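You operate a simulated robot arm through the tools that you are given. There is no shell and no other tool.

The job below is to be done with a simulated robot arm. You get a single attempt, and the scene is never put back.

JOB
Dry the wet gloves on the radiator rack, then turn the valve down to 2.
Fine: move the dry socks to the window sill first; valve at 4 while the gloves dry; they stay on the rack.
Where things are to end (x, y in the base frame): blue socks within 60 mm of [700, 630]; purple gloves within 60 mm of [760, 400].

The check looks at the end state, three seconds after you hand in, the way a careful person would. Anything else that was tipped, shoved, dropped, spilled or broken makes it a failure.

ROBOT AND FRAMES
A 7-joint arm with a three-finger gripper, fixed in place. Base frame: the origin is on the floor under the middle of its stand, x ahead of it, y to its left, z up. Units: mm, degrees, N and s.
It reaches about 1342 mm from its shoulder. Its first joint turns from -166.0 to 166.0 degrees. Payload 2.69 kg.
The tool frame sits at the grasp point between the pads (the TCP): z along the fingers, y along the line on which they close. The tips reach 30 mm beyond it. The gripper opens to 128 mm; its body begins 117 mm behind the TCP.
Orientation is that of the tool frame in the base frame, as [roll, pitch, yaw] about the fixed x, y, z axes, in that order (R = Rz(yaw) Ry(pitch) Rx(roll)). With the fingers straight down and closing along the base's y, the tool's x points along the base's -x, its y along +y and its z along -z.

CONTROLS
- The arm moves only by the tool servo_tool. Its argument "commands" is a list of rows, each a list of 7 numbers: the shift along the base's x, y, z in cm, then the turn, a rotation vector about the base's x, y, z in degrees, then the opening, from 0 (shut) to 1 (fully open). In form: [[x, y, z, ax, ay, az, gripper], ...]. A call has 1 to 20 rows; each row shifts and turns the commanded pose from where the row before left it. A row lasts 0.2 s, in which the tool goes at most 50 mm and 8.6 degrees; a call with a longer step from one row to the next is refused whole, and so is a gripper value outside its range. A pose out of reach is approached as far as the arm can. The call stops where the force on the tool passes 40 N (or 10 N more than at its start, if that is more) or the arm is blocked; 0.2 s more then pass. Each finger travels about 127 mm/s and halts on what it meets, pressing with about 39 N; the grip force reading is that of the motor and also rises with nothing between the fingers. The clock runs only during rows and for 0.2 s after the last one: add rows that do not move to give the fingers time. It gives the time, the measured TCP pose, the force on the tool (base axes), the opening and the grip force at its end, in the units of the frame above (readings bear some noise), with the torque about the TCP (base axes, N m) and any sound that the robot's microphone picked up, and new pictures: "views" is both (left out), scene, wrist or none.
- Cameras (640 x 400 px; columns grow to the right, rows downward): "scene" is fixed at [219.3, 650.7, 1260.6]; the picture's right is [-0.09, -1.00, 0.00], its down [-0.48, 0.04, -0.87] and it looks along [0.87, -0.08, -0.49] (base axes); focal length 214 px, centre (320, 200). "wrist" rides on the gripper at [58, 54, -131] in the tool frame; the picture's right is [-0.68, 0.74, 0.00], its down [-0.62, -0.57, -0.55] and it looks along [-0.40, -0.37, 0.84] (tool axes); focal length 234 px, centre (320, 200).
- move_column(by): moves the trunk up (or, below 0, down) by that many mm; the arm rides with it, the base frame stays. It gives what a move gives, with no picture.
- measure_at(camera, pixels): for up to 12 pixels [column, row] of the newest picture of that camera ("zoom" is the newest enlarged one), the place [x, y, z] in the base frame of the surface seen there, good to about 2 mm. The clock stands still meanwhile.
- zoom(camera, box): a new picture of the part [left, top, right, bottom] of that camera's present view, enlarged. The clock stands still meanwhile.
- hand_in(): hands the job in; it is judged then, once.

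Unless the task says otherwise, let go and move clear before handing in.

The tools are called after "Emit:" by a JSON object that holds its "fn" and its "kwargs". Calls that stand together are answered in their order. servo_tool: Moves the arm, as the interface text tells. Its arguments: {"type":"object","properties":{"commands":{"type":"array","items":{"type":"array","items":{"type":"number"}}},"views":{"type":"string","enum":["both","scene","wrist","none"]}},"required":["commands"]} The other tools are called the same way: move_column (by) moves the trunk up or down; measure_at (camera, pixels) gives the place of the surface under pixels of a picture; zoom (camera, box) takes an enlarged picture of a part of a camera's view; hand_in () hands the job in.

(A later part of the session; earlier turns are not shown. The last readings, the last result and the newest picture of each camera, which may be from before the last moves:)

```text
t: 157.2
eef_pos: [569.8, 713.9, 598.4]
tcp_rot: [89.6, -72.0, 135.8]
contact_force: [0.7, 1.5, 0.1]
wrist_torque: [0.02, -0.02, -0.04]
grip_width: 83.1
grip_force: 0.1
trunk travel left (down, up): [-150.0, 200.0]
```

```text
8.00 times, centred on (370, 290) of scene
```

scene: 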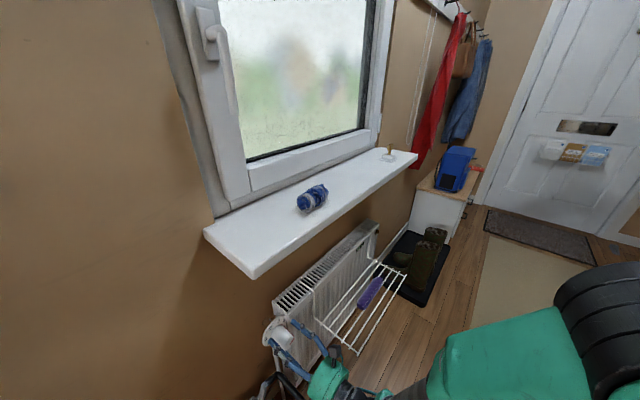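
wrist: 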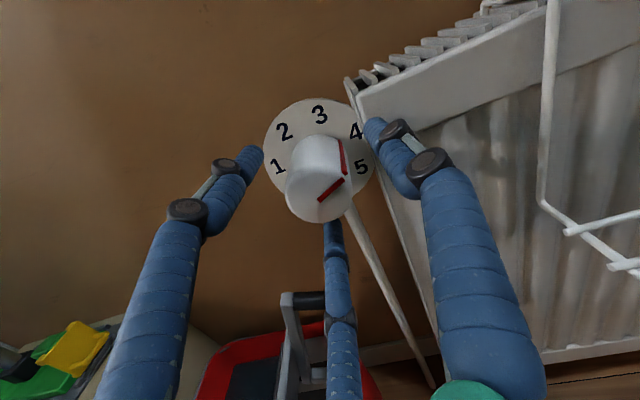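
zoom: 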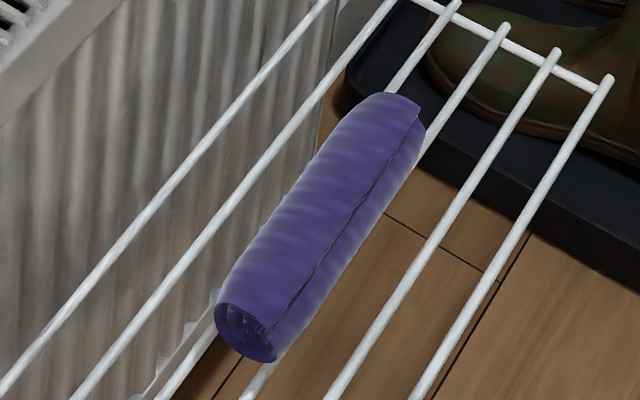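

45 °C at t=157. I'll take a tighter zoom of the gloves for detail (sheen, drops) and of the sill where they lay.

Emit:
{"fn": "zoom", "kwargs": {"camera": "scene", "box": [355, 274, 385, 310]}}

Emit:
{"fn": "zoom", "kwargs": {"camera": "scene", "box": [290, 140, 410, 220]}}

Emit:
{"fn": "servo_tool", "kwargs": {"commands": [[0, 0, 0, 0, 0, 0, 0.65], [0, 0, 0, 0, 0, 0, 0.65], [0, 0, 0, 0, 0, 0, 0.65], [0, 0, 0, 0, 0, 0, 0.65], [0, 0, 0, 0, 0, 0, 0.65], [0, 0, 0, 0, 0, 0, 0.65], [0, 0, 0, 0, 0, 0, 0.65], [0, 0, 0, 0, 0, 0, 0.65], [0, 0, 0, 0, 0, 0, 0.65], [0, 0, 0, 0, 0, 0, 0.65], [0, 0, 0, 0, 0, 0, 0.65], [0, 0, 0, 0, 0, 0, 0.65], [0, 0, 0, 0, 0, 0, 0.65], [0, 0, 0, 0, 0, 0, 0.65], [0, 0, 0, 0, 0, 0, 0.65], [0, 0, 0, 0, 0, 0, 0.65], [0, 0, 0, 0, 0, 0, 0.65], [0, 0, 0, 0, 0, 0, 0.65], [0, 0, 0, 0, 0, 0, 0.65], [0, 0, 0, 0, 0, 0, 0.65]], "views": "none"}}

Emit:
{"fn": "servo_tool", "kwargs": {"commands": [[0, 0, 0, 0, 0, 0, 0.65], [0, 0, 0, 0, 0, 0, 0.65], [0, 0, 0, 0, 0, 0, 0.65], [0, 0, 0, 0, 0, 0, 0.65], [0, 0, 0, 0, 0, 0, 0.65], [0, 0, 0, 0, 0, 0, 0.65], [0, 0, 0, 0, 0, 0, 0.65], [0, 0, 0, 0, 0, 0, 0.65], [0, 0, 0, 0, 0, 0, 0.65], [0, 0, 0, 0, 0, 0, 0.65], [0, 0, 0, 0, 0, 0, 0.65], [0, 0, 0, 0, 0, 0, 0.65], [0, 0, 0, 0, 0, 0, 0.65], [0, 0, 0, 0, 0, 0, 0.65], [0, 0, 0, 0, 0, 0, 0.65], [0, 0, 0, 0, 0, 0, 0.65], [0, 0, 0, 0, 0, 0, 0.65], [0, 0, 0, 0, 0, 0, 0.65], [0, 0, 0, 0, 0, 0, 0.65], [0, 0, 0, 0, 0, 0, 0.65]], "views": "none"}}

Emit:
{"fn": "servo_tool", "kwargs": {"commands": [[0, 0, 0, 0, 0, 0, 0.65], [0, 0, 0, 0, 0, 0, 0.65], [0, 0, 0, 0, 0, 0, 0.65], [0, 0, 0, 0, 0, 0, 0.65], [0, 0, 0, 0, 0, 0, 0.65], [0, 0, 0, 0, 0, 0, 0.65], [0, 0, 0, 0, 0, 0, 0.65], [0, 0, 0, 0, 0, 0, 0.65], [0, 0, 0, 0, 0, 0, 0.65], [0, 0, 0, 0, 0, 0, 0.65], [0, 0, 0, 0, 0, 0, 0.65], [0, 0, 0, 0, 0, 0, 0.65], [0, 0, 0, 0, 0, 0, 0.65], [0, 0, 0, 0, 0, 0, 0.65], [0, 0, 0, 0, 0, 0, 0.65], [0, 0, 0, 0, 0, 0, 0.65], [0, 0, 0, 0, 0, 0, 0.65], [0, 0, 0, 0, 0, 0, 0.65], [0, 0, 0, 0, 0, 0, 0.65], [0, 0, 0, 0, 0, 0, 0.65]], "views": "none"}}

Emit:
{"fn": "servo_tool", "kwargs": {"commands": [[0, 0, 0, 0, 0, 0, 0.65], [0, 0, 0, 0, 0, 0, 0.65], [0, 0, 0, 0, 0, 0, 0.65], [0, 0, 0, 0, 0, 0, 0.65], [0, 0, 0, 0, 0, 0, 0.65], [0, 0, 0, 0, 0, 0, 0.65], [0, 0, 0, 0, 0, 0, 0.65], [0, 0, 0, 0, 0, 0, 0.65], [0, 0, 0, 0, 0, 0, 0.65], [0, 0, 0, 0, 0, 0, 0.65], [0, 0, 0, 0, 0, 0, 0.65], [0, 0, 0, 0, 0, 0, 0.65], [0, 0, 0, 0, 0, 0, 0.65], [0, 0, 0, 0, 0, 0, 0.65], [0, 0, 0, 0, 0, 0, 0.65], [0, 0, 0, 0, 0, 0, 0.65], [0, 0, 0, 0, 0, 0, 0.65], [0, 0, 0, 0, 0, 0, 0.65], [0, 0, 0, 0, 0, 0, 0.65], [0, 0, 0, 0, 0, 0, 0.65]], "views": "scene"}}

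Emit:
{"fn": "zoom", "kwargs": {"camera": "scene", "box": [350, 230, 375, 255]}}

Emit:
{"fn": "zoom", "kwargs": {"camera": "scene", "box": [355, 274, 385, 310]}}

```text
11.11 times, centred on (370, 292) of scene
```

zoom: 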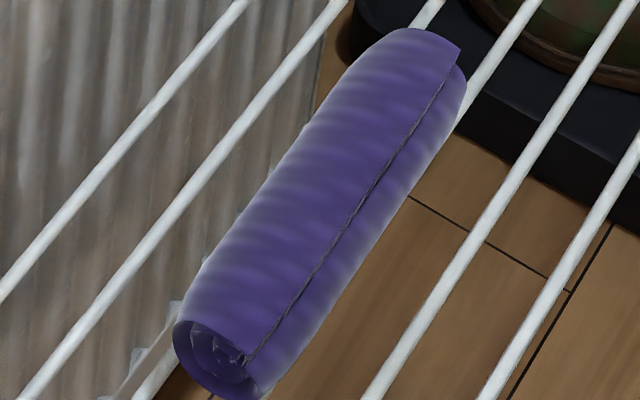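

```text
5.00 times, centred on (350, 180) of scene
```

zoom: 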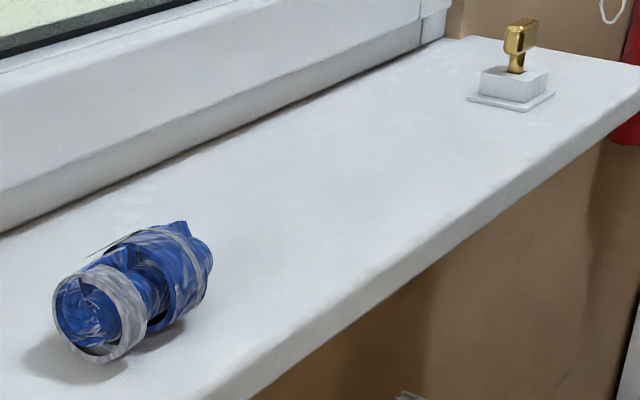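

```text
t: 161.4
eef_pos: [570.6, 714.0, 597.5]
tcp_rot: [89.6, -71.8, 136.0]
contact_force: [-0.3, 0.0, -0.2]
wrist_torque: [-0.02, 0.0, 0.0]
grip_width: 83.1
grip_force: 0.0
trunk travel left (down, up): [-150.0, 200.0]
```

```text
t: 165.6
eef_pos: [569.7, 714.0, 599.1]
tcp_rot: [89.7, -71.9, 136.0]
contact_force: [-0.1, 0.0, -0.4]
wrist_torque: [-0.01, 0.01, -0.02]
grip_width: 83.3
grip_force: 0.2
trunk travel left (down, up): [-150.0, 200.0]
```

```text
t: 169.8
eef_pos: [570.8, 713.0, 599.9]
tcp_rot: [89.6, -71.9, 135.9]
contact_force: [0.2, 0.2, 0.4]
wrist_torque: [-0.04, 0.02, 0.0]
grip_width: 83.3
grip_force: 0.1
trunk travel left (down, up): [-150.0, 200.0]
```

```text
t: 174.0
eef_pos: [570.6, 714.0, 599.0]
tcp_rot: [89.6, -71.9, 136.0]
contact_force: [-0.9, 0.7, 0.3]
wrist_torque: [0.01, -0.03, -0.01]
grip_width: 83.3
grip_force: 0.1
trunk travel left (down, up): [-150.0, 200.0]
```

scene: 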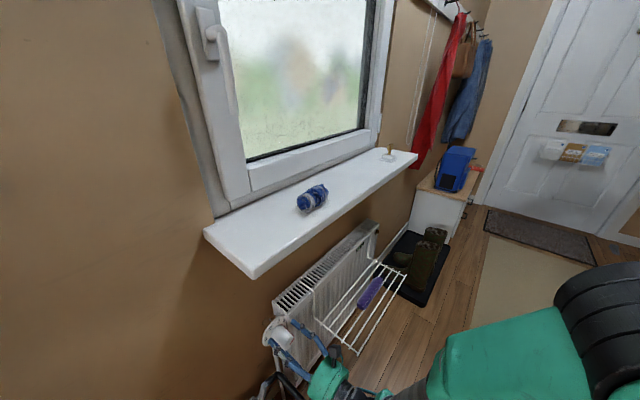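

```text
16.00 times, centred on (362, 242) of scene
```

zoom: 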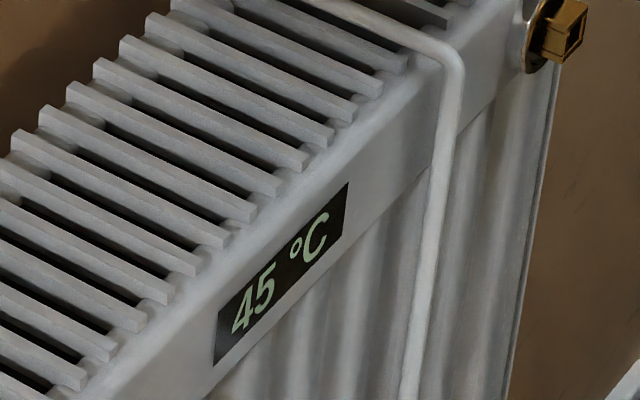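

```text
11.11 times, centred on (370, 292) of scene
```

zoom: 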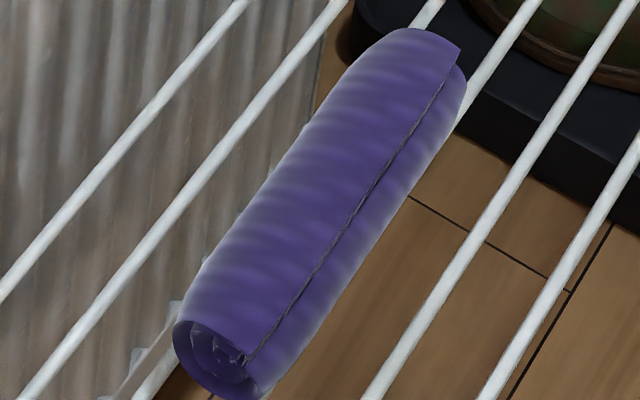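

The gloves look marginally lighter than at t=157, so I'll keep waiting and compare the same zoom each time.

Emit:
{"fn": "servo_tool", "kwargs": {"commands": [[0, 0, 0, 0, 0, 0, 0.65], [0, 0, 0, 0, 0, 0, 0.65], [0, 0, 0, 0, 0, 0, 0.65], [0, 0, 0, 0, 0, 0, 0.65], [0, 0, 0, 0, 0, 0, 0.65], [0, 0, 0, 0, 0, 0, 0.65], [0, 0, 0, 0, 0, 0, 0.65], [0, 0, 0, 0, 0, 0, 0.65], [0, 0, 0, 0, 0, 0, 0.65], [0, 0, 0, 0, 0, 0, 0.65], [0, 0, 0, 0, 0, 0, 0.65], [0, 0, 0, 0, 0, 0, 0.65], [0, 0, 0, 0, 0, 0, 0.65], [0, 0, 0, 0, 0, 0, 0.65], [0, 0, 0, 0, 0, 0, 0.65], [0, 0, 0, 0, 0, 0, 0.65], [0, 0, 0, 0, 0, 0, 0.65], [0, 0, 0, 0, 0, 0, 0.65], [0, 0, 0, 0, 0, 0, 0.65], [0, 0, 0, 0, 0, 0, 0.65]], "views": "none"}}

Emit:
{"fn": "servo_tool", "kwargs": {"commands": [[0, 0, 0, 0, 0, 0, 0.65], [0, 0, 0, 0, 0, 0, 0.65], [0, 0, 0, 0, 0, 0, 0.65], [0, 0, 0, 0, 0, 0, 0.65], [0, 0, 0, 0, 0, 0, 0.65], [0, 0, 0, 0, 0, 0, 0.65], [0, 0, 0, 0, 0, 0, 0.65], [0, 0, 0, 0, 0, 0, 0.65], [0, 0, 0, 0, 0, 0, 0.65], [0, 0, 0, 0, 0, 0, 0.65], [0, 0, 0, 0, 0, 0, 0.65], [0, 0, 0, 0, 0, 0, 0.65], [0, 0, 0, 0, 0, 0, 0.65], [0, 0, 0, 0, 0, 0, 0.65], [0, 0, 0, 0, 0, 0, 0.65], [0, 0, 0, 0, 0, 0, 0.65], [0, 0, 0, 0, 0, 0, 0.65], [0, 0, 0, 0, 0, 0, 0.65], [0, 0, 0, 0, 0, 0, 0.65], [0, 0, 0, 0, 0, 0, 0.65]], "views": "none"}}

Emit:
{"fn": "servo_tool", "kwargs": {"commands": [[0, 0, 0, 0, 0, 0, 0.65], [0, 0, 0, 0, 0, 0, 0.65], [0, 0, 0, 0, 0, 0, 0.65], [0, 0, 0, 0, 0, 0, 0.65], [0, 0, 0, 0, 0, 0, 0.65], [0, 0, 0, 0, 0, 0, 0.65], [0, 0, 0, 0, 0, 0, 0.65], [0, 0, 0, 0, 0, 0, 0.65], [0, 0, 0, 0, 0, 0, 0.65], [0, 0, 0, 0, 0, 0, 0.65], [0, 0, 0, 0, 0, 0, 0.65], [0, 0, 0, 0, 0, 0, 0.65], [0, 0, 0, 0, 0, 0, 0.65], [0, 0, 0, 0, 0, 0, 0.65], [0, 0, 0, 0, 0, 0, 0.65], [0, 0, 0, 0, 0, 0, 0.65], [0, 0, 0, 0, 0, 0, 0.65], [0, 0, 0, 0, 0, 0, 0.65], [0, 0, 0, 0, 0, 0, 0.65], [0, 0, 0, 0, 0, 0, 0.65]], "views": "none"}}

Emit:
{"fn": "servo_tool", "kwargs": {"commands": [[0, 0, 0, 0, 0, 0, 0.65], [0, 0, 0, 0, 0, 0, 0.65], [0, 0, 0, 0, 0, 0, 0.65], [0, 0, 0, 0, 0, 0, 0.65], [0, 0, 0, 0, 0, 0, 0.65], [0, 0, 0, 0, 0, 0, 0.65], [0, 0, 0, 0, 0, 0, 0.65], [0, 0, 0, 0, 0, 0, 0.65], [0, 0, 0, 0, 0, 0, 0.65], [0, 0, 0, 0, 0, 0, 0.65], [0, 0, 0, 0, 0, 0, 0.65], [0, 0, 0, 0, 0, 0, 0.65], [0, 0, 0, 0, 0, 0, 0.65], [0, 0, 0, 0, 0, 0, 0.65], [0, 0, 0, 0, 0, 0, 0.65], [0, 0, 0, 0, 0, 0, 0.65], [0, 0, 0, 0, 0, 0, 0.65], [0, 0, 0, 0, 0, 0, 0.65], [0, 0, 0, 0, 0, 0, 0.65], [0, 0, 0, 0, 0, 0, 0.65]], "views": "none"}}

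Emit:
{"fn": "servo_tool", "kwargs": {"commands": [[0, 0, 0, 0, 0, 0, 0.65], [0, 0, 0, 0, 0, 0, 0.65], [0, 0, 0, 0, 0, 0, 0.65], [0, 0, 0, 0, 0, 0, 0.65], [0, 0, 0, 0, 0, 0, 0.65], [0, 0, 0, 0, 0, 0, 0.65], [0, 0, 0, 0, 0, 0, 0.65], [0, 0, 0, 0, 0, 0, 0.65], [0, 0, 0, 0, 0, 0, 0.65], [0, 0, 0, 0, 0, 0, 0.65], [0, 0, 0, 0, 0, 0, 0.65], [0, 0, 0, 0, 0, 0, 0.65], [0, 0, 0, 0, 0, 0, 0.65], [0, 0, 0, 0, 0, 0, 0.65], [0, 0, 0, 0, 0, 0, 0.65], [0, 0, 0, 0, 0, 0, 0.65], [0, 0, 0, 0, 0, 0, 0.65], [0, 0, 0, 0, 0, 0, 0.65], [0, 0, 0, 0, 0, 0, 0.65], [0, 0, 0, 0, 0, 0, 0.65]], "views": "none"}}

Emit:
{"fn": "servo_tool", "kwargs": {"commands": [[0, 0, 0, 0, 0, 0, 0.65], [0, 0, 0, 0, 0, 0, 0.65], [0, 0, 0, 0, 0, 0, 0.65], [0, 0, 0, 0, 0, 0, 0.65], [0, 0, 0, 0, 0, 0, 0.65], [0, 0, 0, 0, 0, 0, 0.65], [0, 0, 0, 0, 0, 0, 0.65], [0, 0, 0, 0, 0, 0, 0.65], [0, 0, 0, 0, 0, 0, 0.65], [0, 0, 0, 0, 0, 0, 0.65], [0, 0, 0, 0, 0, 0, 0.65], [0, 0, 0, 0, 0, 0, 0.65], [0, 0, 0, 0, 0, 0, 0.65], [0, 0, 0, 0, 0, 0, 0.65], [0, 0, 0, 0, 0, 0, 0.65], [0, 0, 0, 0, 0, 0, 0.65], [0, 0, 0, 0, 0, 0, 0.65], [0, 0, 0, 0, 0, 0, 0.65], [0, 0, 0, 0, 0, 0, 0.65], [0, 0, 0, 0, 0, 0, 0.65]], "views": "scene"}}

Emit:
{"fn": "zoom", "kwargs": {"camera": "scene", "box": [350, 230, 375, 255]}}

Emit:
{"fn": "zoom", "kwargs": {"camera": "scene", "box": [355, 274, 385, 310]}}

```text
t: 178.2
eef_pos: [570.2, 714.1, 599.1]
tcp_rot: [89.7, -71.9, 136.0]
contact_force: [-0.3, -0.4, 0.2]
wrist_torque: [0.02, 0.0, -0.03]
grip_width: 83.1
grip_force: 0.0
trunk travel left (down, up): [-150.0, 200.0]
```

```text
t: 182.4
eef_pos: [570.1, 714.0, 598.7]
tcp_rot: [89.6, -71.9, 135.9]
contact_force: [0.4, -0.2, 1.0]
wrist_torque: [-0.03, -0.03, 0.02]
grip_width: 83.1
grip_force: 0.1
trunk travel left (down, up): [-150.0, 200.0]
```

```text
t: 186.6
eef_pos: [570.4, 714.8, 599.1]
tcp_rot: [89.6, -71.8, 136.0]
contact_force: [-0.6, 1.0, -0.3]
wrist_torque: [0.01, 0.0, 0.01]
grip_width: 83.2
grip_force: 0.0
trunk travel left (down, up): [-150.0, 200.0]
```

```text
t: 190.8
eef_pos: [570.1, 714.2, 597.6]
tcp_rot: [89.6, -71.9, 136.0]
contact_force: [0.8, -0.1, -0.1]
wrist_torque: [-0.01, -0.01, -0.02]
grip_width: 83.0
grip_force: 0.1
trunk travel left (down, up): [-150.0, 200.0]
```

```text
t: 195.0
eef_pos: [570.4, 713.1, 598.8]
tcp_rot: [89.5, -71.8, 135.9]
contact_force: [-0.8, 0.4, 0.4]
wrist_torque: [0.02, 0.02, -0.03]
grip_width: 83.2
grip_force: 0.1
trunk travel left (down, up): [-150.0, 200.0]
```

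```text
t: 199.2
eef_pos: [570.6, 715.0, 599.5]
tcp_rot: [89.6, -71.9, 136.0]
contact_force: [0.2, 0.9, -0.8]
wrist_torque: [0.02, -0.04, 0.01]
grip_width: 83.3
grip_force: 0.0
trunk travel left (down, up): [-150.0, 200.0]
```

scene: 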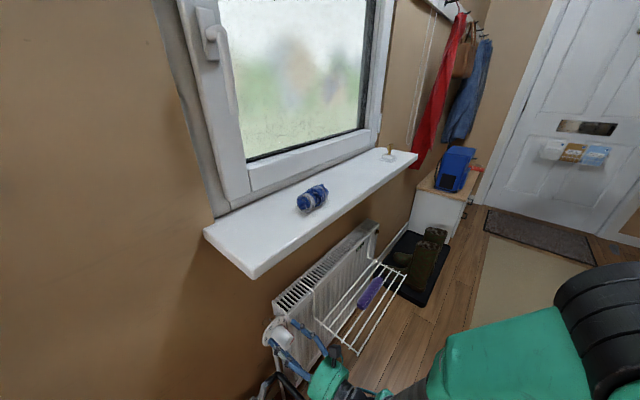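

```text
16.00 times, centred on (362, 242) of scene
```

zoom: 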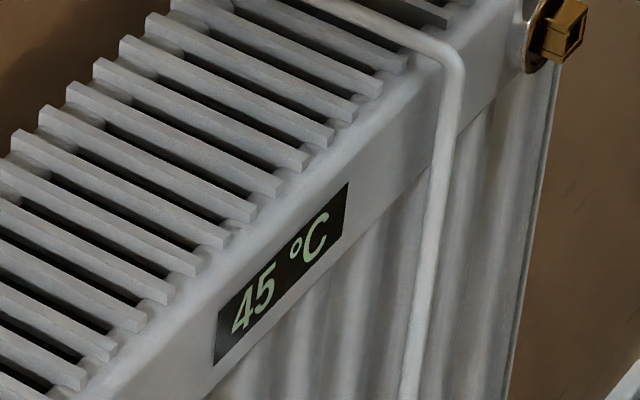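

```text
11.11 times, centred on (370, 292) of scene
```

zoom: 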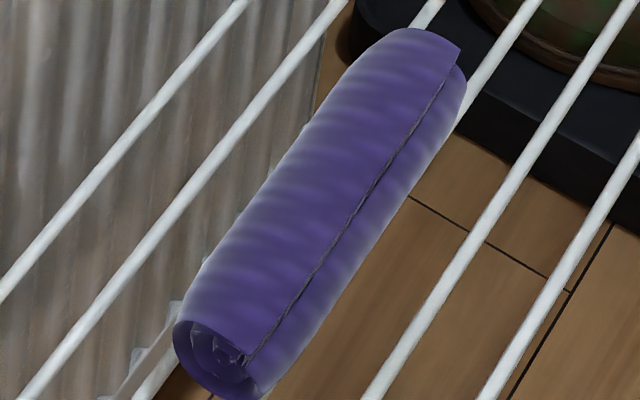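

The display has plateaued at 45 °C, so the radiator is close to its setpoint. To judge the glove colour better, I'll use a tiny-area zoom as a colour patch now, then again after more waiting.

Emit:
{"fn": "zoom", "kwargs": {"camera": "scene", "box": [366, 288, 371, 292]}}

Emit:
{"fn": "servo_tool", "kwargs": {"commands": [[0, 0, 0, 0, 0, 0, 0.65], [0, 0, 0, 0, 0, 0, 0.65], [0, 0, 0, 0, 0, 0, 0.65], [0, 0, 0, 0, 0, 0, 0.65], [0, 0, 0, 0, 0, 0, 0.65], [0, 0, 0, 0, 0, 0, 0.65], [0, 0, 0, 0, 0, 0, 0.65], [0, 0, 0, 0, 0, 0, 0.65], [0, 0, 0, 0, 0, 0, 0.65], [0, 0, 0, 0, 0, 0, 0.65], [0, 0, 0, 0, 0, 0, 0.65], [0, 0, 0, 0, 0, 0, 0.65], [0, 0, 0, 0, 0, 0, 0.65], [0, 0, 0, 0, 0, 0, 0.65], [0, 0, 0, 0, 0, 0, 0.65], [0, 0, 0, 0, 0, 0, 0.65], [0, 0, 0, 0, 0, 0, 0.65], [0, 0, 0, 0, 0, 0, 0.65], [0, 0, 0, 0, 0, 0, 0.65], [0, 0, 0, 0, 0, 0, 0.65]], "views": "none"}}

Emit:
{"fn": "servo_tool", "kwargs": {"commands": [[0, 0, 0, 0, 0, 0, 0.65], [0, 0, 0, 0, 0, 0, 0.65], [0, 0, 0, 0, 0, 0, 0.65], [0, 0, 0, 0, 0, 0, 0.65], [0, 0, 0, 0, 0, 0, 0.65], [0, 0, 0, 0, 0, 0, 0.65], [0, 0, 0, 0, 0, 0, 0.65], [0, 0, 0, 0, 0, 0, 0.65], [0, 0, 0, 0, 0, 0, 0.65], [0, 0, 0, 0, 0, 0, 0.65], [0, 0, 0, 0, 0, 0, 0.65], [0, 0, 0, 0, 0, 0, 0.65], [0, 0, 0, 0, 0, 0, 0.65], [0, 0, 0, 0, 0, 0, 0.65], [0, 0, 0, 0, 0, 0, 0.65], [0, 0, 0, 0, 0, 0, 0.65], [0, 0, 0, 0, 0, 0, 0.65], [0, 0, 0, 0, 0, 0, 0.65], [0, 0, 0, 0, 0, 0, 0.65], [0, 0, 0, 0, 0, 0, 0.65]], "views": "none"}}

Emit:
{"fn": "servo_tool", "kwargs": {"commands": [[0, 0, 0, 0, 0, 0, 0.65], [0, 0, 0, 0, 0, 0, 0.65], [0, 0, 0, 0, 0, 0, 0.65], [0, 0, 0, 0, 0, 0, 0.65], [0, 0, 0, 0, 0, 0, 0.65], [0, 0, 0, 0, 0, 0, 0.65], [0, 0, 0, 0, 0, 0, 0.65], [0, 0, 0, 0, 0, 0, 0.65], [0, 0, 0, 0, 0, 0, 0.65], [0, 0, 0, 0, 0, 0, 0.65], [0, 0, 0, 0, 0, 0, 0.65], [0, 0, 0, 0, 0, 0, 0.65], [0, 0, 0, 0, 0, 0, 0.65], [0, 0, 0, 0, 0, 0, 0.65], [0, 0, 0, 0, 0, 0, 0.65], [0, 0, 0, 0, 0, 0, 0.65], [0, 0, 0, 0, 0, 0, 0.65], [0, 0, 0, 0, 0, 0, 0.65], [0, 0, 0, 0, 0, 0, 0.65], [0, 0, 0, 0, 0, 0, 0.65]], "views": "none"}}

Emit:
{"fn": "servo_tool", "kwargs": {"commands": [[0, 0, 0, 0, 0, 0, 0.65], [0, 0, 0, 0, 0, 0, 0.65], [0, 0, 0, 0, 0, 0, 0.65], [0, 0, 0, 0, 0, 0, 0.65], [0, 0, 0, 0, 0, 0, 0.65], [0, 0, 0, 0, 0, 0, 0.65], [0, 0, 0, 0, 0, 0, 0.65], [0, 0, 0, 0, 0, 0, 0.65], [0, 0, 0, 0, 0, 0, 0.65], [0, 0, 0, 0, 0, 0, 0.65], [0, 0, 0, 0, 0, 0, 0.65], [0, 0, 0, 0, 0, 0, 0.65], [0, 0, 0, 0, 0, 0, 0.65], [0, 0, 0, 0, 0, 0, 0.65], [0, 0, 0, 0, 0, 0, 0.65], [0, 0, 0, 0, 0, 0, 0.65], [0, 0, 0, 0, 0, 0, 0.65], [0, 0, 0, 0, 0, 0, 0.65], [0, 0, 0, 0, 0, 0, 0.65], [0, 0, 0, 0, 0, 0, 0.65]], "views": "none"}}

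Emit:
{"fn": "servo_tool", "kwargs": {"commands": [[0, 0, 0, 0, 0, 0, 0.65], [0, 0, 0, 0, 0, 0, 0.65], [0, 0, 0, 0, 0, 0, 0.65], [0, 0, 0, 0, 0, 0, 0.65], [0, 0, 0, 0, 0, 0, 0.65], [0, 0, 0, 0, 0, 0, 0.65], [0, 0, 0, 0, 0, 0, 0.65], [0, 0, 0, 0, 0, 0, 0.65], [0, 0, 0, 0, 0, 0, 0.65], [0, 0, 0, 0, 0, 0, 0.65], [0, 0, 0, 0, 0, 0, 0.65], [0, 0, 0, 0, 0, 0, 0.65], [0, 0, 0, 0, 0, 0, 0.65], [0, 0, 0, 0, 0, 0, 0.65], [0, 0, 0, 0, 0, 0, 0.65], [0, 0, 0, 0, 0, 0, 0.65], [0, 0, 0, 0, 0, 0, 0.65], [0, 0, 0, 0, 0, 0, 0.65], [0, 0, 0, 0, 0, 0, 0.65], [0, 0, 0, 0, 0, 0, 0.65]], "views": "scene"}}

Emit:
{"fn": "zoom", "kwargs": {"camera": "scene", "box": [350, 230, 375, 255]}}

Emit:
{"fn": "zoom", "kwargs": {"camera": "scene", "box": [366, 288, 371, 292]}}

Emit:
{"fn": "zoom", "kwargs": {"camera": "scene", "box": [355, 274, 385, 310]}}

```text
16.00 times, centred on (368, 290) of scene
```

zoom: 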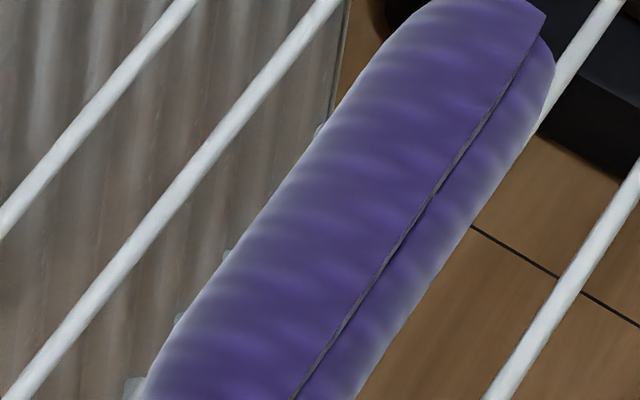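

```text
t: 203.4
eef_pos: [569.9, 713.6, 598.9]
tcp_rot: [89.6, -72.0, 136.0]
contact_force: [0.2, 0.3, 0.0]
wrist_torque: [0.01, 0.01, 0.01]
grip_width: 83.1
grip_force: 0.1
trunk travel left (down, up): [-150.0, 200.0]
```

```text
t: 207.6
eef_pos: [569.4, 713.8, 597.6]
tcp_rot: [89.7, -72.0, 136.0]
contact_force: [0.6, -0.6, 0.5]
wrist_torque: [0.02, 0.01, -0.02]
grip_width: 83.2
grip_force: 0.0
trunk travel left (down, up): [-150.0, 200.0]
```

```text
t: 211.8
eef_pos: [568.8, 713.4, 598.5]
tcp_rot: [89.6, -72.0, 135.9]
contact_force: [-0.3, 0.2, 0.0]
wrist_torque: [-0.03, 0.04, 0.0]
grip_width: 83.2
grip_force: 0.0
trunk travel left (down, up): [-150.0, 200.0]
```

```text
t: 216.0
eef_pos: [569.6, 712.3, 600.0]
tcp_rot: [89.5, -71.9, 136.0]
contact_force: [0.1, 0.4, -0.1]
wrist_torque: [-0.05, 0.04, -0.01]
grip_width: 83.0
grip_force: 0.0
trunk travel left (down, up): [-150.0, 200.0]
```

```text
t: 220.2
eef_pos: [569.9, 713.1, 598.2]
tcp_rot: [89.5, -71.9, 135.9]
contact_force: [-0.3, 0.7, -1.2]
wrist_torque: [0.01, -0.03, -0.02]
grip_width: 83.0
grip_force: 0.1
trunk travel left (down, up): [-150.0, 200.0]
```

scene: 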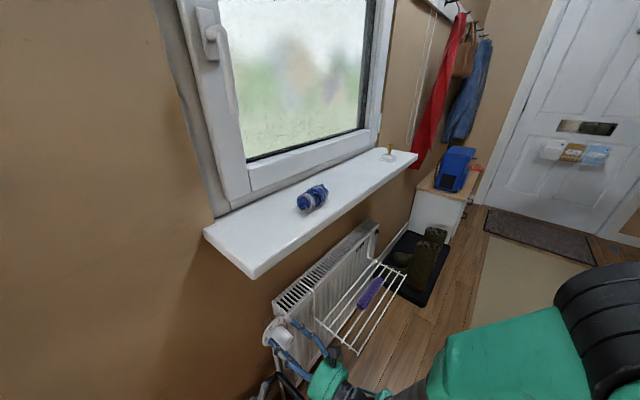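

```text
16.00 times, centred on (362, 242) of scene
```

zoom: 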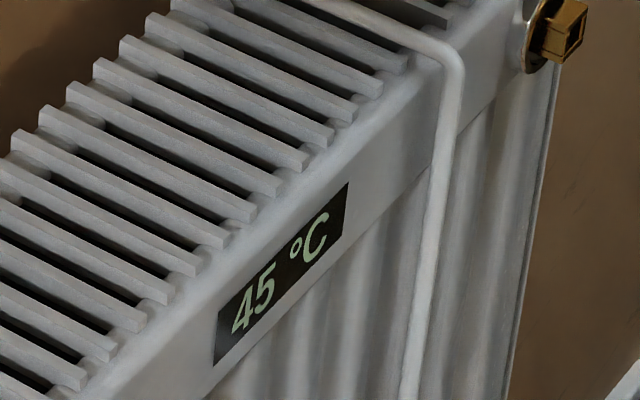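

```text
16.00 times, centred on (368, 290) of scene
```

zoom: 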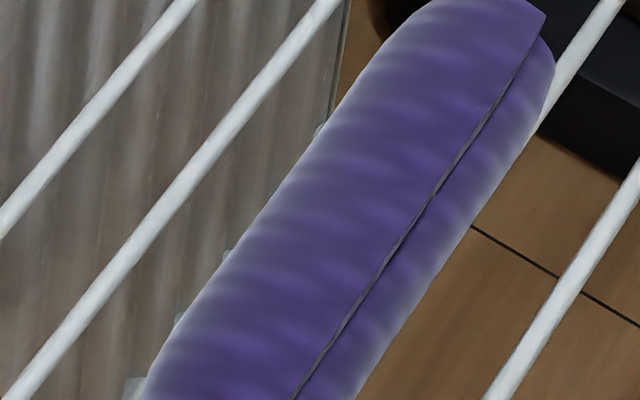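

```text
11.11 times, centred on (370, 292) of scene
```

zoom: 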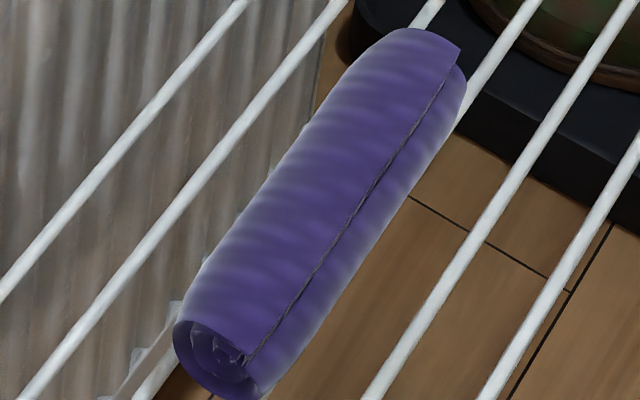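

Colour at t=220 matches t=199, and the temperature is steady at 45 °C, so the gloves appear to have finished drying. I'll allow another stretch of time for margin and compare once more.

Emit:
{"fn": "servo_tool", "kwargs": {"commands": [[0, 0, 0, 0, 0, 0, 0.65], [0, 0, 0, 0, 0, 0, 0.65], [0, 0, 0, 0, 0, 0, 0.65], [0, 0, 0, 0, 0, 0, 0.65], [0, 0, 0, 0, 0, 0, 0.65], [0, 0, 0, 0, 0, 0, 0.65], [0, 0, 0, 0, 0, 0, 0.65], [0, 0, 0, 0, 0, 0, 0.65], [0, 0, 0, 0, 0, 0, 0.65], [0, 0, 0, 0, 0, 0, 0.65], [0, 0, 0, 0, 0, 0, 0.65], [0, 0, 0, 0, 0, 0, 0.65], [0, 0, 0, 0, 0, 0, 0.65], [0, 0, 0, 0, 0, 0, 0.65], [0, 0, 0, 0, 0, 0, 0.65], [0, 0, 0, 0, 0, 0, 0.65], [0, 0, 0, 0, 0, 0, 0.65], [0, 0, 0, 0, 0, 0, 0.65], [0, 0, 0, 0, 0, 0, 0.65], [0, 0, 0, 0, 0, 0, 0.65]], "views": "none"}}

Emit:
{"fn": "servo_tool", "kwargs": {"commands": [[0, 0, 0, 0, 0, 0, 0.65], [0, 0, 0, 0, 0, 0, 0.65], [0, 0, 0, 0, 0, 0, 0.65], [0, 0, 0, 0, 0, 0, 0.65], [0, 0, 0, 0, 0, 0, 0.65], [0, 0, 0, 0, 0, 0, 0.65], [0, 0, 0, 0, 0, 0, 0.65], [0, 0, 0, 0, 0, 0, 0.65], [0, 0, 0, 0, 0, 0, 0.65], [0, 0, 0, 0, 0, 0, 0.65], [0, 0, 0, 0, 0, 0, 0.65], [0, 0, 0, 0, 0, 0, 0.65], [0, 0, 0, 0, 0, 0, 0.65], [0, 0, 0, 0, 0, 0, 0.65], [0, 0, 0, 0, 0, 0, 0.65], [0, 0, 0, 0, 0, 0, 0.65], [0, 0, 0, 0, 0, 0, 0.65], [0, 0, 0, 0, 0, 0, 0.65], [0, 0, 0, 0, 0, 0, 0.65], [0, 0, 0, 0, 0, 0, 0.65]], "views": "none"}}

Emit:
{"fn": "servo_tool", "kwargs": {"commands": [[0, 0, 0, 0, 0, 0, 0.65], [0, 0, 0, 0, 0, 0, 0.65], [0, 0, 0, 0, 0, 0, 0.65], [0, 0, 0, 0, 0, 0, 0.65], [0, 0, 0, 0, 0, 0, 0.65], [0, 0, 0, 0, 0, 0, 0.65], [0, 0, 0, 0, 0, 0, 0.65], [0, 0, 0, 0, 0, 0, 0.65], [0, 0, 0, 0, 0, 0, 0.65], [0, 0, 0, 0, 0, 0, 0.65], [0, 0, 0, 0, 0, 0, 0.65], [0, 0, 0, 0, 0, 0, 0.65], [0, 0, 0, 0, 0, 0, 0.65], [0, 0, 0, 0, 0, 0, 0.65], [0, 0, 0, 0, 0, 0, 0.65], [0, 0, 0, 0, 0, 0, 0.65], [0, 0, 0, 0, 0, 0, 0.65], [0, 0, 0, 0, 0, 0, 0.65], [0, 0, 0, 0, 0, 0, 0.65], [0, 0, 0, 0, 0, 0, 0.65]], "views": "none"}}

Emit:
{"fn": "servo_tool", "kwargs": {"commands": [[0, 0, 0, 0, 0, 0, 0.65], [0, 0, 0, 0, 0, 0, 0.65], [0, 0, 0, 0, 0, 0, 0.65], [0, 0, 0, 0, 0, 0, 0.65], [0, 0, 0, 0, 0, 0, 0.65], [0, 0, 0, 0, 0, 0, 0.65], [0, 0, 0, 0, 0, 0, 0.65], [0, 0, 0, 0, 0, 0, 0.65], [0, 0, 0, 0, 0, 0, 0.65], [0, 0, 0, 0, 0, 0, 0.65], [0, 0, 0, 0, 0, 0, 0.65], [0, 0, 0, 0, 0, 0, 0.65], [0, 0, 0, 0, 0, 0, 0.65], [0, 0, 0, 0, 0, 0, 0.65], [0, 0, 0, 0, 0, 0, 0.65], [0, 0, 0, 0, 0, 0, 0.65], [0, 0, 0, 0, 0, 0, 0.65], [0, 0, 0, 0, 0, 0, 0.65], [0, 0, 0, 0, 0, 0, 0.65], [0, 0, 0, 0, 0, 0, 0.65]], "views": "none"}}

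Emit:
{"fn": "servo_tool", "kwargs": {"commands": [[0, 0, 0, 0, 0, 0, 0.65], [0, 0, 0, 0, 0, 0, 0.65], [0, 0, 0, 0, 0, 0, 0.65], [0, 0, 0, 0, 0, 0, 0.65], [0, 0, 0, 0, 0, 0, 0.65], [0, 0, 0, 0, 0, 0, 0.65], [0, 0, 0, 0, 0, 0, 0.65], [0, 0, 0, 0, 0, 0, 0.65], [0, 0, 0, 0, 0, 0, 0.65], [0, 0, 0, 0, 0, 0, 0.65], [0, 0, 0, 0, 0, 0, 0.65], [0, 0, 0, 0, 0, 0, 0.65], [0, 0, 0, 0, 0, 0, 0.65], [0, 0, 0, 0, 0, 0, 0.65], [0, 0, 0, 0, 0, 0, 0.65], [0, 0, 0, 0, 0, 0, 0.65], [0, 0, 0, 0, 0, 0, 0.65], [0, 0, 0, 0, 0, 0, 0.65], [0, 0, 0, 0, 0, 0, 0.65], [0, 0, 0, 0, 0, 0, 0.65]], "views": "none"}}

Emit:
{"fn": "servo_tool", "kwargs": {"commands": [[0, 0, 0, 0, 0, 0, 0.65], [0, 0, 0, 0, 0, 0, 0.65], [0, 0, 0, 0, 0, 0, 0.65], [0, 0, 0, 0, 0, 0, 0.65], [0, 0, 0, 0, 0, 0, 0.65], [0, 0, 0, 0, 0, 0, 0.65], [0, 0, 0, 0, 0, 0, 0.65], [0, 0, 0, 0, 0, 0, 0.65], [0, 0, 0, 0, 0, 0, 0.65], [0, 0, 0, 0, 0, 0, 0.65], [0, 0, 0, 0, 0, 0, 0.65], [0, 0, 0, 0, 0, 0, 0.65], [0, 0, 0, 0, 0, 0, 0.65], [0, 0, 0, 0, 0, 0, 0.65], [0, 0, 0, 0, 0, 0, 0.65], [0, 0, 0, 0, 0, 0, 0.65], [0, 0, 0, 0, 0, 0, 0.65], [0, 0, 0, 0, 0, 0, 0.65], [0, 0, 0, 0, 0, 0, 0.65], [0, 0, 0, 0, 0, 0, 0.65]], "views": "both"}}

Emit:
{"fn": "zoom", "kwargs": {"camera": "scene", "box": [350, 230, 375, 255]}}

Emit:
{"fn": "zoom", "kwargs": {"camera": "scene", "box": [366, 288, 371, 292]}}

Emit:
{"fn": "zoom", "kwargs": {"camera": "wrist", "box": [270, 90, 370, 230]}}

```text
t: 224.4
eef_pos: [568.9, 713.6, 598.6]
tcp_rot: [89.7, -71.9, 136.0]
contact_force: [0.5, -0.2, -0.7]
wrist_torque: [-0.02, 0.02, 0.01]
grip_width: 83.3
grip_force: 0.1
trunk travel left (down, up): [-150.0, 200.0]
```

```text
t: 228.6
eef_pos: [570.1, 713.3, 598.8]
tcp_rot: [89.6, -71.9, 136.0]
contact_force: [0.4, -1.0, -0.8]
wrist_torque: [0.02, -0.06, 0.03]
grip_width: 83.2
grip_force: 0.1
trunk travel left (down, up): [-150.0, 200.0]
```

```text
t: 232.8
eef_pos: [569.4, 713.5, 599.5]
tcp_rot: [89.7, -71.8, 136.0]
contact_force: [-0.3, 0.5, 0.0]
wrist_torque: [0.02, -0.01, -0.02]
grip_width: 83.3
grip_force: 0.0
trunk travel left (down, up): [-150.0, 200.0]
```

```text
t: 237.0
eef_pos: [570.9, 714.1, 598.2]
tcp_rot: [89.6, -71.9, 136.1]
contact_force: [-0.8, -0.4, 0.6]
wrist_torque: [0.0, 0.03, 0.01]
grip_width: 83.3
grip_force: 0.1
trunk travel left (down, up): [-150.0, 200.0]
```

```text
t: 241.2
eef_pos: [570.2, 713.6, 598.1]
tcp_rot: [89.5, -72.0, 136.1]
contact_force: [0.7, -0.8, -0.5]
wrist_torque: [-0.03, 0.0, 0.0]
grip_width: 83.4
grip_force: 0.1
trunk travel left (down, up): [-150.0, 200.0]
```

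```text
t: 245.4
eef_pos: [569.5, 713.9, 598.9]
tcp_rot: [89.6, -71.9, 136.0]
contact_force: [-0.1, 0.2, -0.1]
wrist_torque: [0.0, 0.0, 0.03]
grip_width: 83.2
grip_force: 0.0
trunk travel left (down, up): [-150.0, 200.0]
```

scene: 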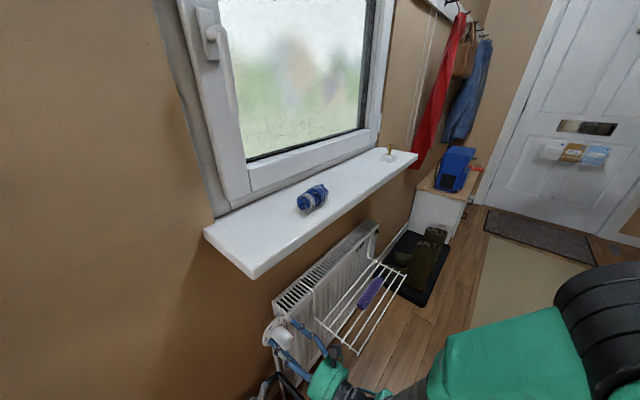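
wrist: 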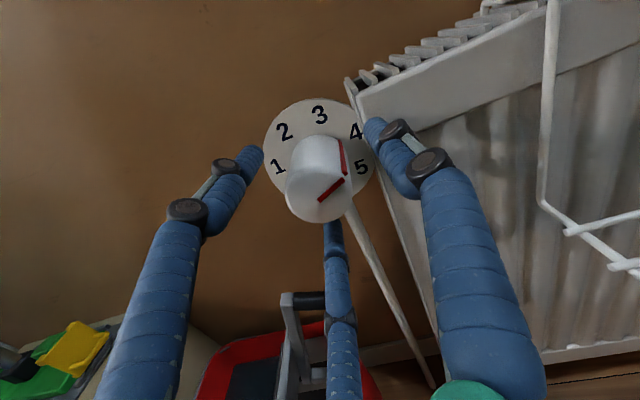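

```text
16.00 times, centred on (362, 242) of scene
```

zoom: 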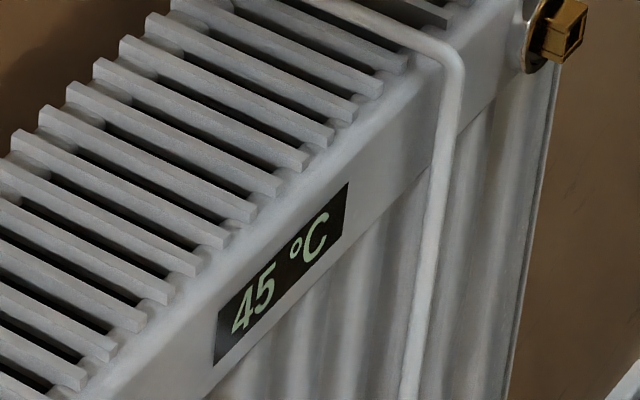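

```text
16.00 times, centred on (368, 290) of scene
```

zoom: 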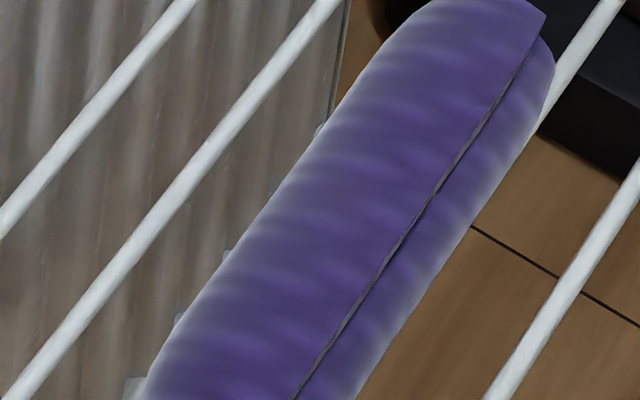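

```text
2.86 times, centred on (320, 160) of wrist
```

zoom: 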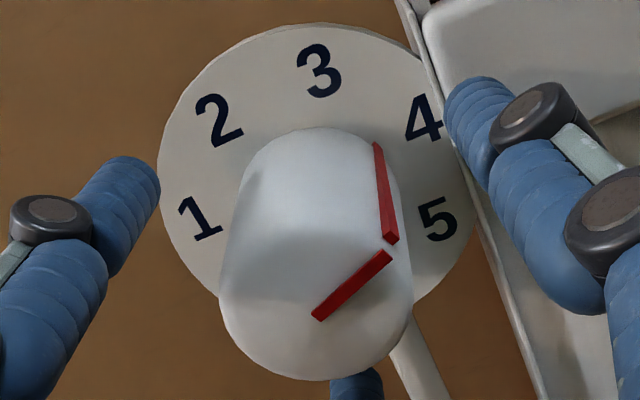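

Colour and temperature (45 °C) have been stable for a long time, so the gloves are dry. Now I'll close on the knob again and start turning it counter-clockwise toward 2.

Emit:
{"fn": "servo_tool", "kwargs": {"commands": [[0, 0, 0.08, 0, 0, 0, 0.5], [0, 0, 0, 0, 0, 0, 0.35], [0, 0, 0, 0, 0, 0, 0.25], [0, 0, 0, 0, 0, 0, 0.2], [0, 0, 0, 0, 0, 0, 0.2]], "views": "none"}}

Emit:
{"fn": "servo_tool", "kwargs": {"commands": [[0, 0, 0, -4.118, -4.189, 0, 0.2], [0, 0, 0, -4.118, -4.189, 0, 0.2], [0, 0, 0, -4.118, -4.189, 0, 0.2], [0, 0, 0, -4.118, -4.189, 0, 0.2], [0, 0, 0, 0, 0, 0, 0.2]], "views": "both"}}

```text
t: 246.6
eef_pos: [569.6, 713.8, 600.7]
tcp_rot: [89.5, -71.9, 136.0]
contact_force: [2.5, -3.0, 2.7]
wrist_torque: [0.06, -0.07, -0.14]
grip_width: 43.6
grip_force: 45.1
trunk travel left (down, up): [-150.0, 200.0]
```

```text
t: 247.8
eef_pos: [570.0, 713.2, 600.5]
tcp_rot: [89.9, -48.2, 135.6]
contact_force: [-2.2, -2.0, 3.8]
wrist_torque: [0.11, -0.1, 0.05]
grip_width: 43.9
grip_force: 45.3
trunk travel left (down, up): [-150.0, 200.0]
```

scene: 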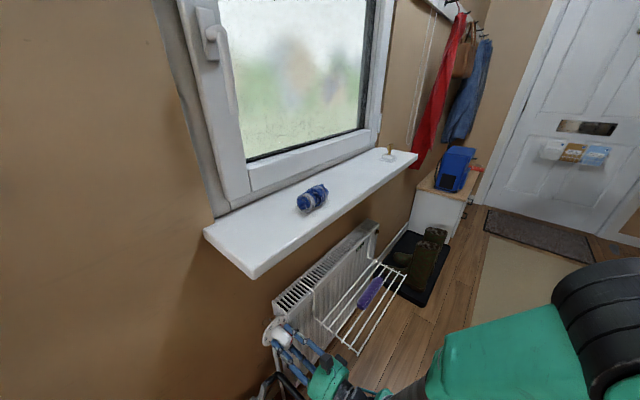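
wrist: 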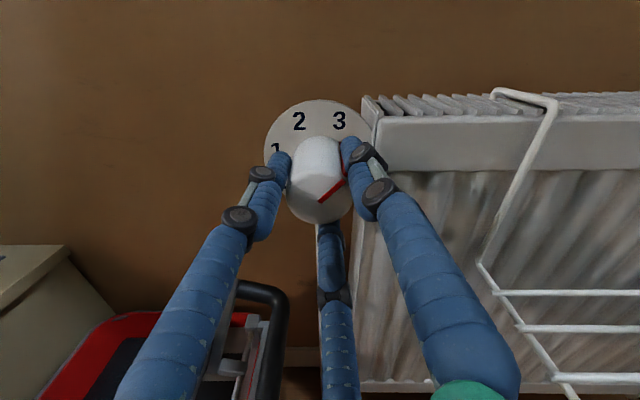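

The knob turns with the gripper without slipping. I'll continue counter-clockwise for the remaining ~70°.

Emit:
{"fn": "servo_tool", "kwargs": {"commands": [[0, 0, 0, -4.118, -4.189, 0, 0.2], [0, 0, 0, -4.118, -4.189, 0, 0.2], [0, 0, 0, -4.118, -4.189, 0, 0.2], [0, 0, 0, -4.118, -4.189, 0, 0.2], [0, 0, 0, -4.118, -4.189, 0, 0.2], [0, 0, 0, -4.118, -4.189, 0, 0.2], [0, 0, 0, 0, 0, 0, 0.2]], "views": "none"}}

Emit:
{"fn": "servo_tool", "kwargs": {"commands": [[0, 0, 0, -4.118, -4.189, 0, 0.2], [0, 0, 0, -4.118, -4.189, 0, 0.2], [0, 0, 0, -4.118, -4.189, 0, 0.2], [0, 0, 0, -4.118, -4.189, 0, 0.2], [0, 0, 0, -4.118, -4.189, 0, 0.2], [0, 0, 0, -4.118, -4.189, 0, 0.2], [0, 0, 0, 0, 0, 0, 0.2]], "views": "both"}}

Emit:
{"fn": "zoom", "kwargs": {"camera": "wrist", "box": [270, 90, 370, 230]}}

```text
t: 249.4
eef_pos: [569.8, 714.6, 600.1]
tcp_rot: [90.0, -13.1, 135.5]
contact_force: [-0.8, -1.6, 0.9]
wrist_torque: [0.0, 0.03, -0.03]
grip_width: 43.5
grip_force: 45.5
trunk travel left (down, up): [-150.0, 200.0]
```

```text
t: 251.0
eef_pos: [570.2, 714.8, 599.1]
tcp_rot: [90.1, 22.2, 135.6]
contact_force: [-9.7, -8.7, 5.4]
wrist_torque: [0.23, -0.21, 0.08]
grip_width: 43.8
grip_force: 45.4
trunk travel left (down, up): [-150.0, 200.0]
```

scene: 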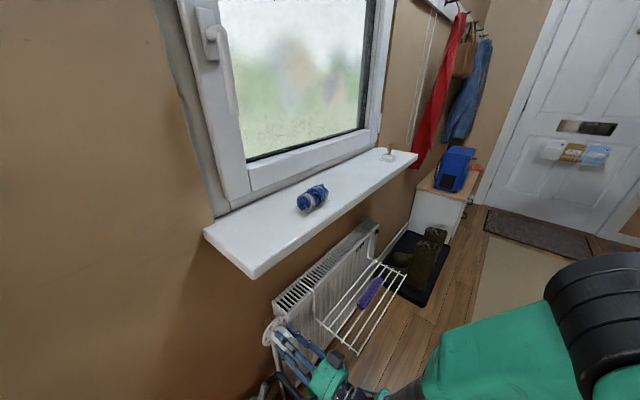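
wrist: 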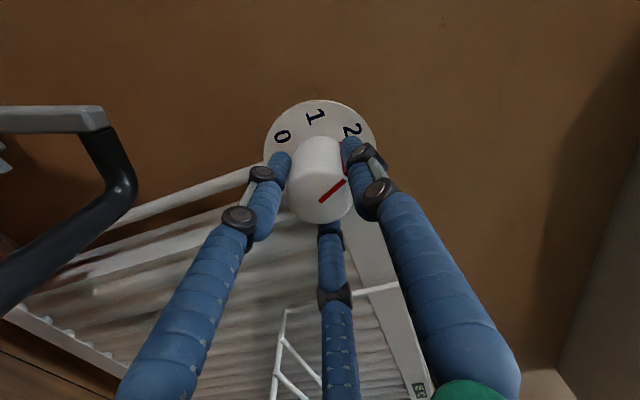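

```text
2.86 times, centred on (320, 160) of wrist
```

zoom: 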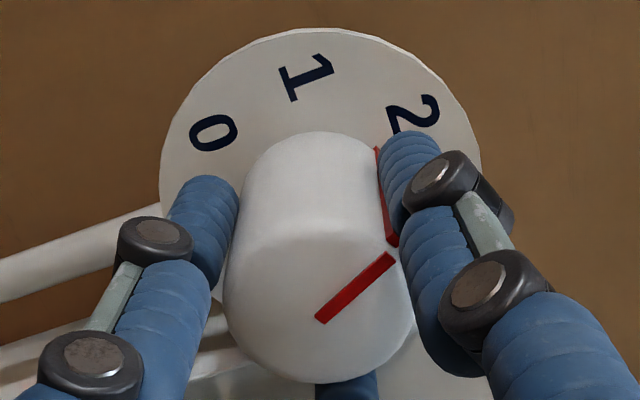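

Emit:
{"fn": "measure_at", "kwargs": {"camera": "zoom", "pixels": [[322, 317], [355, 287], [388, 260], [378, 155], [384, 190], [392, 240], [410, 113], [305, 75], [213, 132], [318, 355], [235, 290], [300, 150]]}}

Emit:
{"fn": "zoom", "kwargs": {"camera": "scene", "box": [255, 305, 305, 355]}}

```text
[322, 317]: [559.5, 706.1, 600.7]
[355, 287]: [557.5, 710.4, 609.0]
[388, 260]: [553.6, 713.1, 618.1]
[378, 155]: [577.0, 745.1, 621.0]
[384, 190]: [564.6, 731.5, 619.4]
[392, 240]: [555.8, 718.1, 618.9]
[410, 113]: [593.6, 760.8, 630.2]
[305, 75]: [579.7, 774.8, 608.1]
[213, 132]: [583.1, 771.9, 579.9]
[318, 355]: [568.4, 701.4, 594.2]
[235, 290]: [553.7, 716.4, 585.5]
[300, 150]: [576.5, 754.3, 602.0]
```

```text
8.00 times, centred on (280, 330) of scene
```

zoom: 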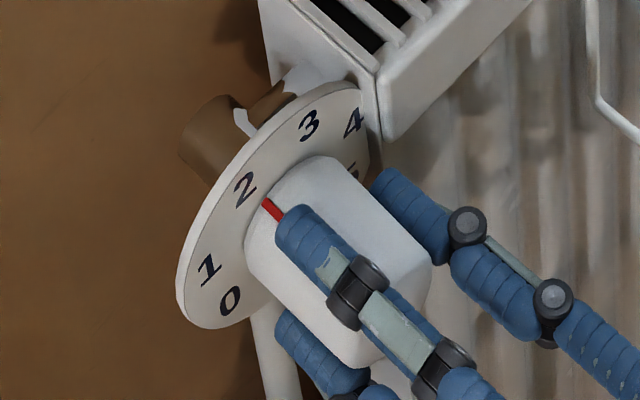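

The pointer looks close to 2, but the estimates scatter. I'll take a tighter zoom on the face bar for a better angle.

Emit:
{"fn": "zoom", "kwargs": {"camera": "wrist", "box": [300, 165, 360, 215]}}

```text
8.00 times, centred on (330, 190) of wrist
```

zoom: 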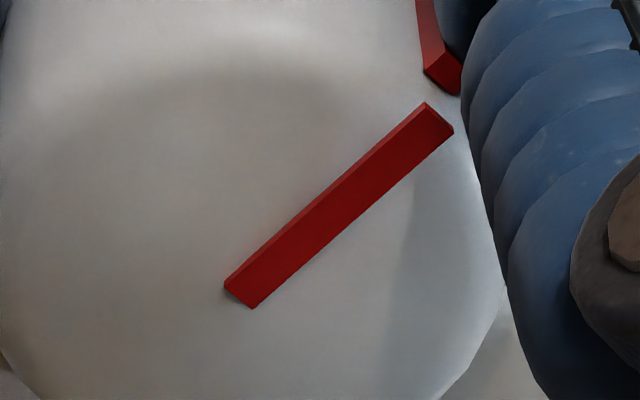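

Emit:
{"fn": "measure_at", "kwargs": {"camera": "zoom", "pixels": [[243, 292], [263, 275], [283, 257], [303, 239], [323, 221], [343, 203], [363, 186], [383, 168], [403, 150], [423, 132], [435, 122], [440, 70]]}}

Emit:
{"fn": "measure_at", "kwargs": {"camera": "zoom", "pixels": [[243, 292], [263, 275], [283, 257], [303, 239], [323, 221], [343, 203], [363, 186], [383, 168], [403, 150], [423, 132], [435, 122], [440, 70]]}}

```text
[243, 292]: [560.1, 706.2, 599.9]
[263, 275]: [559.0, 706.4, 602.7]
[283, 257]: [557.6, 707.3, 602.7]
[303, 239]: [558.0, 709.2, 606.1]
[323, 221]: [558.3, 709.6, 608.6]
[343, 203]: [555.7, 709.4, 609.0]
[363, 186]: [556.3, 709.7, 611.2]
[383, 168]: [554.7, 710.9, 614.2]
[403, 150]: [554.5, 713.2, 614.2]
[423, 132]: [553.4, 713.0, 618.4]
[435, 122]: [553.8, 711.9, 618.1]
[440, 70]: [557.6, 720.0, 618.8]
```

```text
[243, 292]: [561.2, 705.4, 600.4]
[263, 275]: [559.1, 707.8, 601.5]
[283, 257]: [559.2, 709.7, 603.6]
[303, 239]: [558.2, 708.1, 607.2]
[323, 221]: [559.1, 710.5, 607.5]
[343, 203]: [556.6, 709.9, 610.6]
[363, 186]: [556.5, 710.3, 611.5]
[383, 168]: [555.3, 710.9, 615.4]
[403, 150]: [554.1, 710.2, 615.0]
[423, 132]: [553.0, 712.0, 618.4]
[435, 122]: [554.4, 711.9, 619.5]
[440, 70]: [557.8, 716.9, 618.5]
```

Averaging 22 points along the face bar gives about -25°, against -24° for mark 2, so the valve is at 2. I'll release and re-check before backing off.

Emit:
{"fn": "servo_tool", "kwargs": {"commands": [[0, 0, 0, 0, 0, 0, 0.4], [0, 0, 0, 0, 0, 0, 0.5], [0, 0, 0, 0, 0, 0, 0.65], [0, 0, 0, 0, 0, 0, 0.65]], "views": "both"}}

Emit:
{"fn": "zoom", "kwargs": {"camera": "wrist", "box": [270, 90, 370, 230]}}

Emit:
{"fn": "zoom", "kwargs": {"camera": "wrist", "box": [300, 165, 360, 215]}}

```text
t: 252.0
eef_pos: [570.4, 714.6, 599.7]
tcp_rot: [90.1, 22.2, 135.6]
contact_force: [-0.1, -0.3, 0.1]
wrist_torque: [0.0, -0.01, 0.01]
grip_width: 83.3
grip_force: 0.1
trunk travel left (down, up): [-150.0, 200.0]
```

scene: 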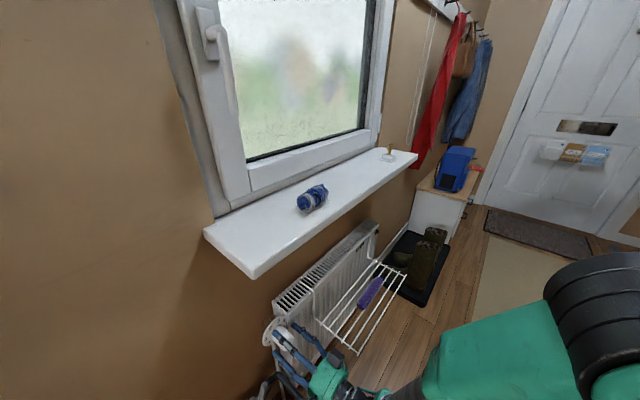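
wrist: 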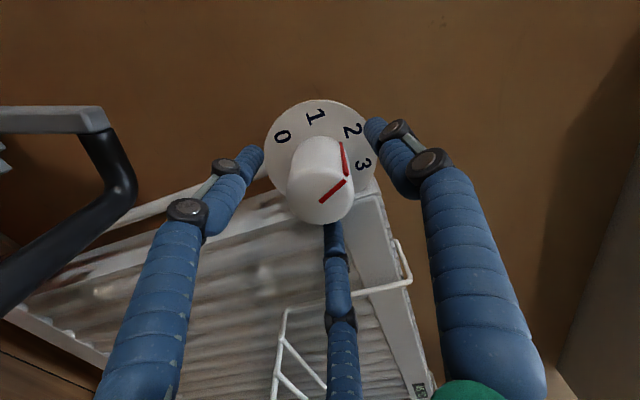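

```text
2.86 times, centred on (320, 160) of wrist
```

zoom: 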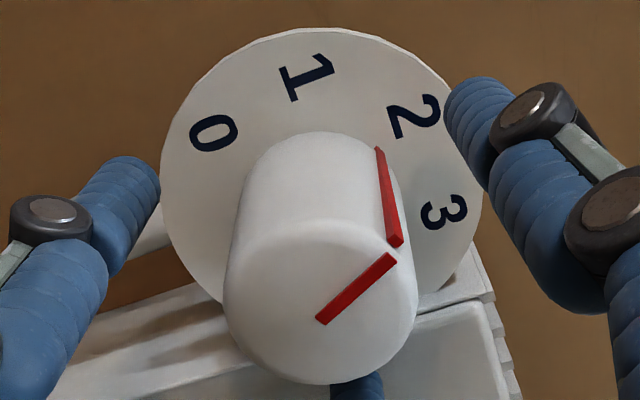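

```text
8.00 times, centred on (330, 190) of wrist
```

zoom: 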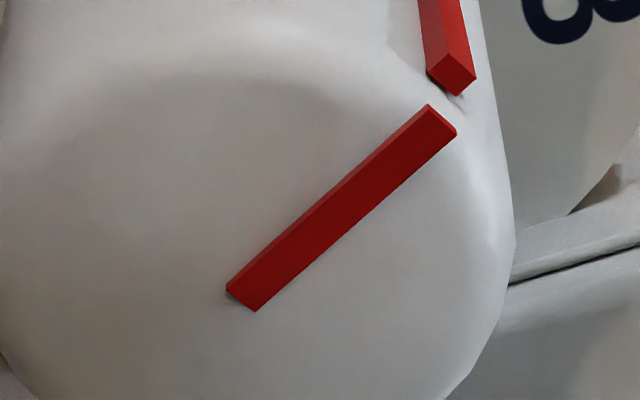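

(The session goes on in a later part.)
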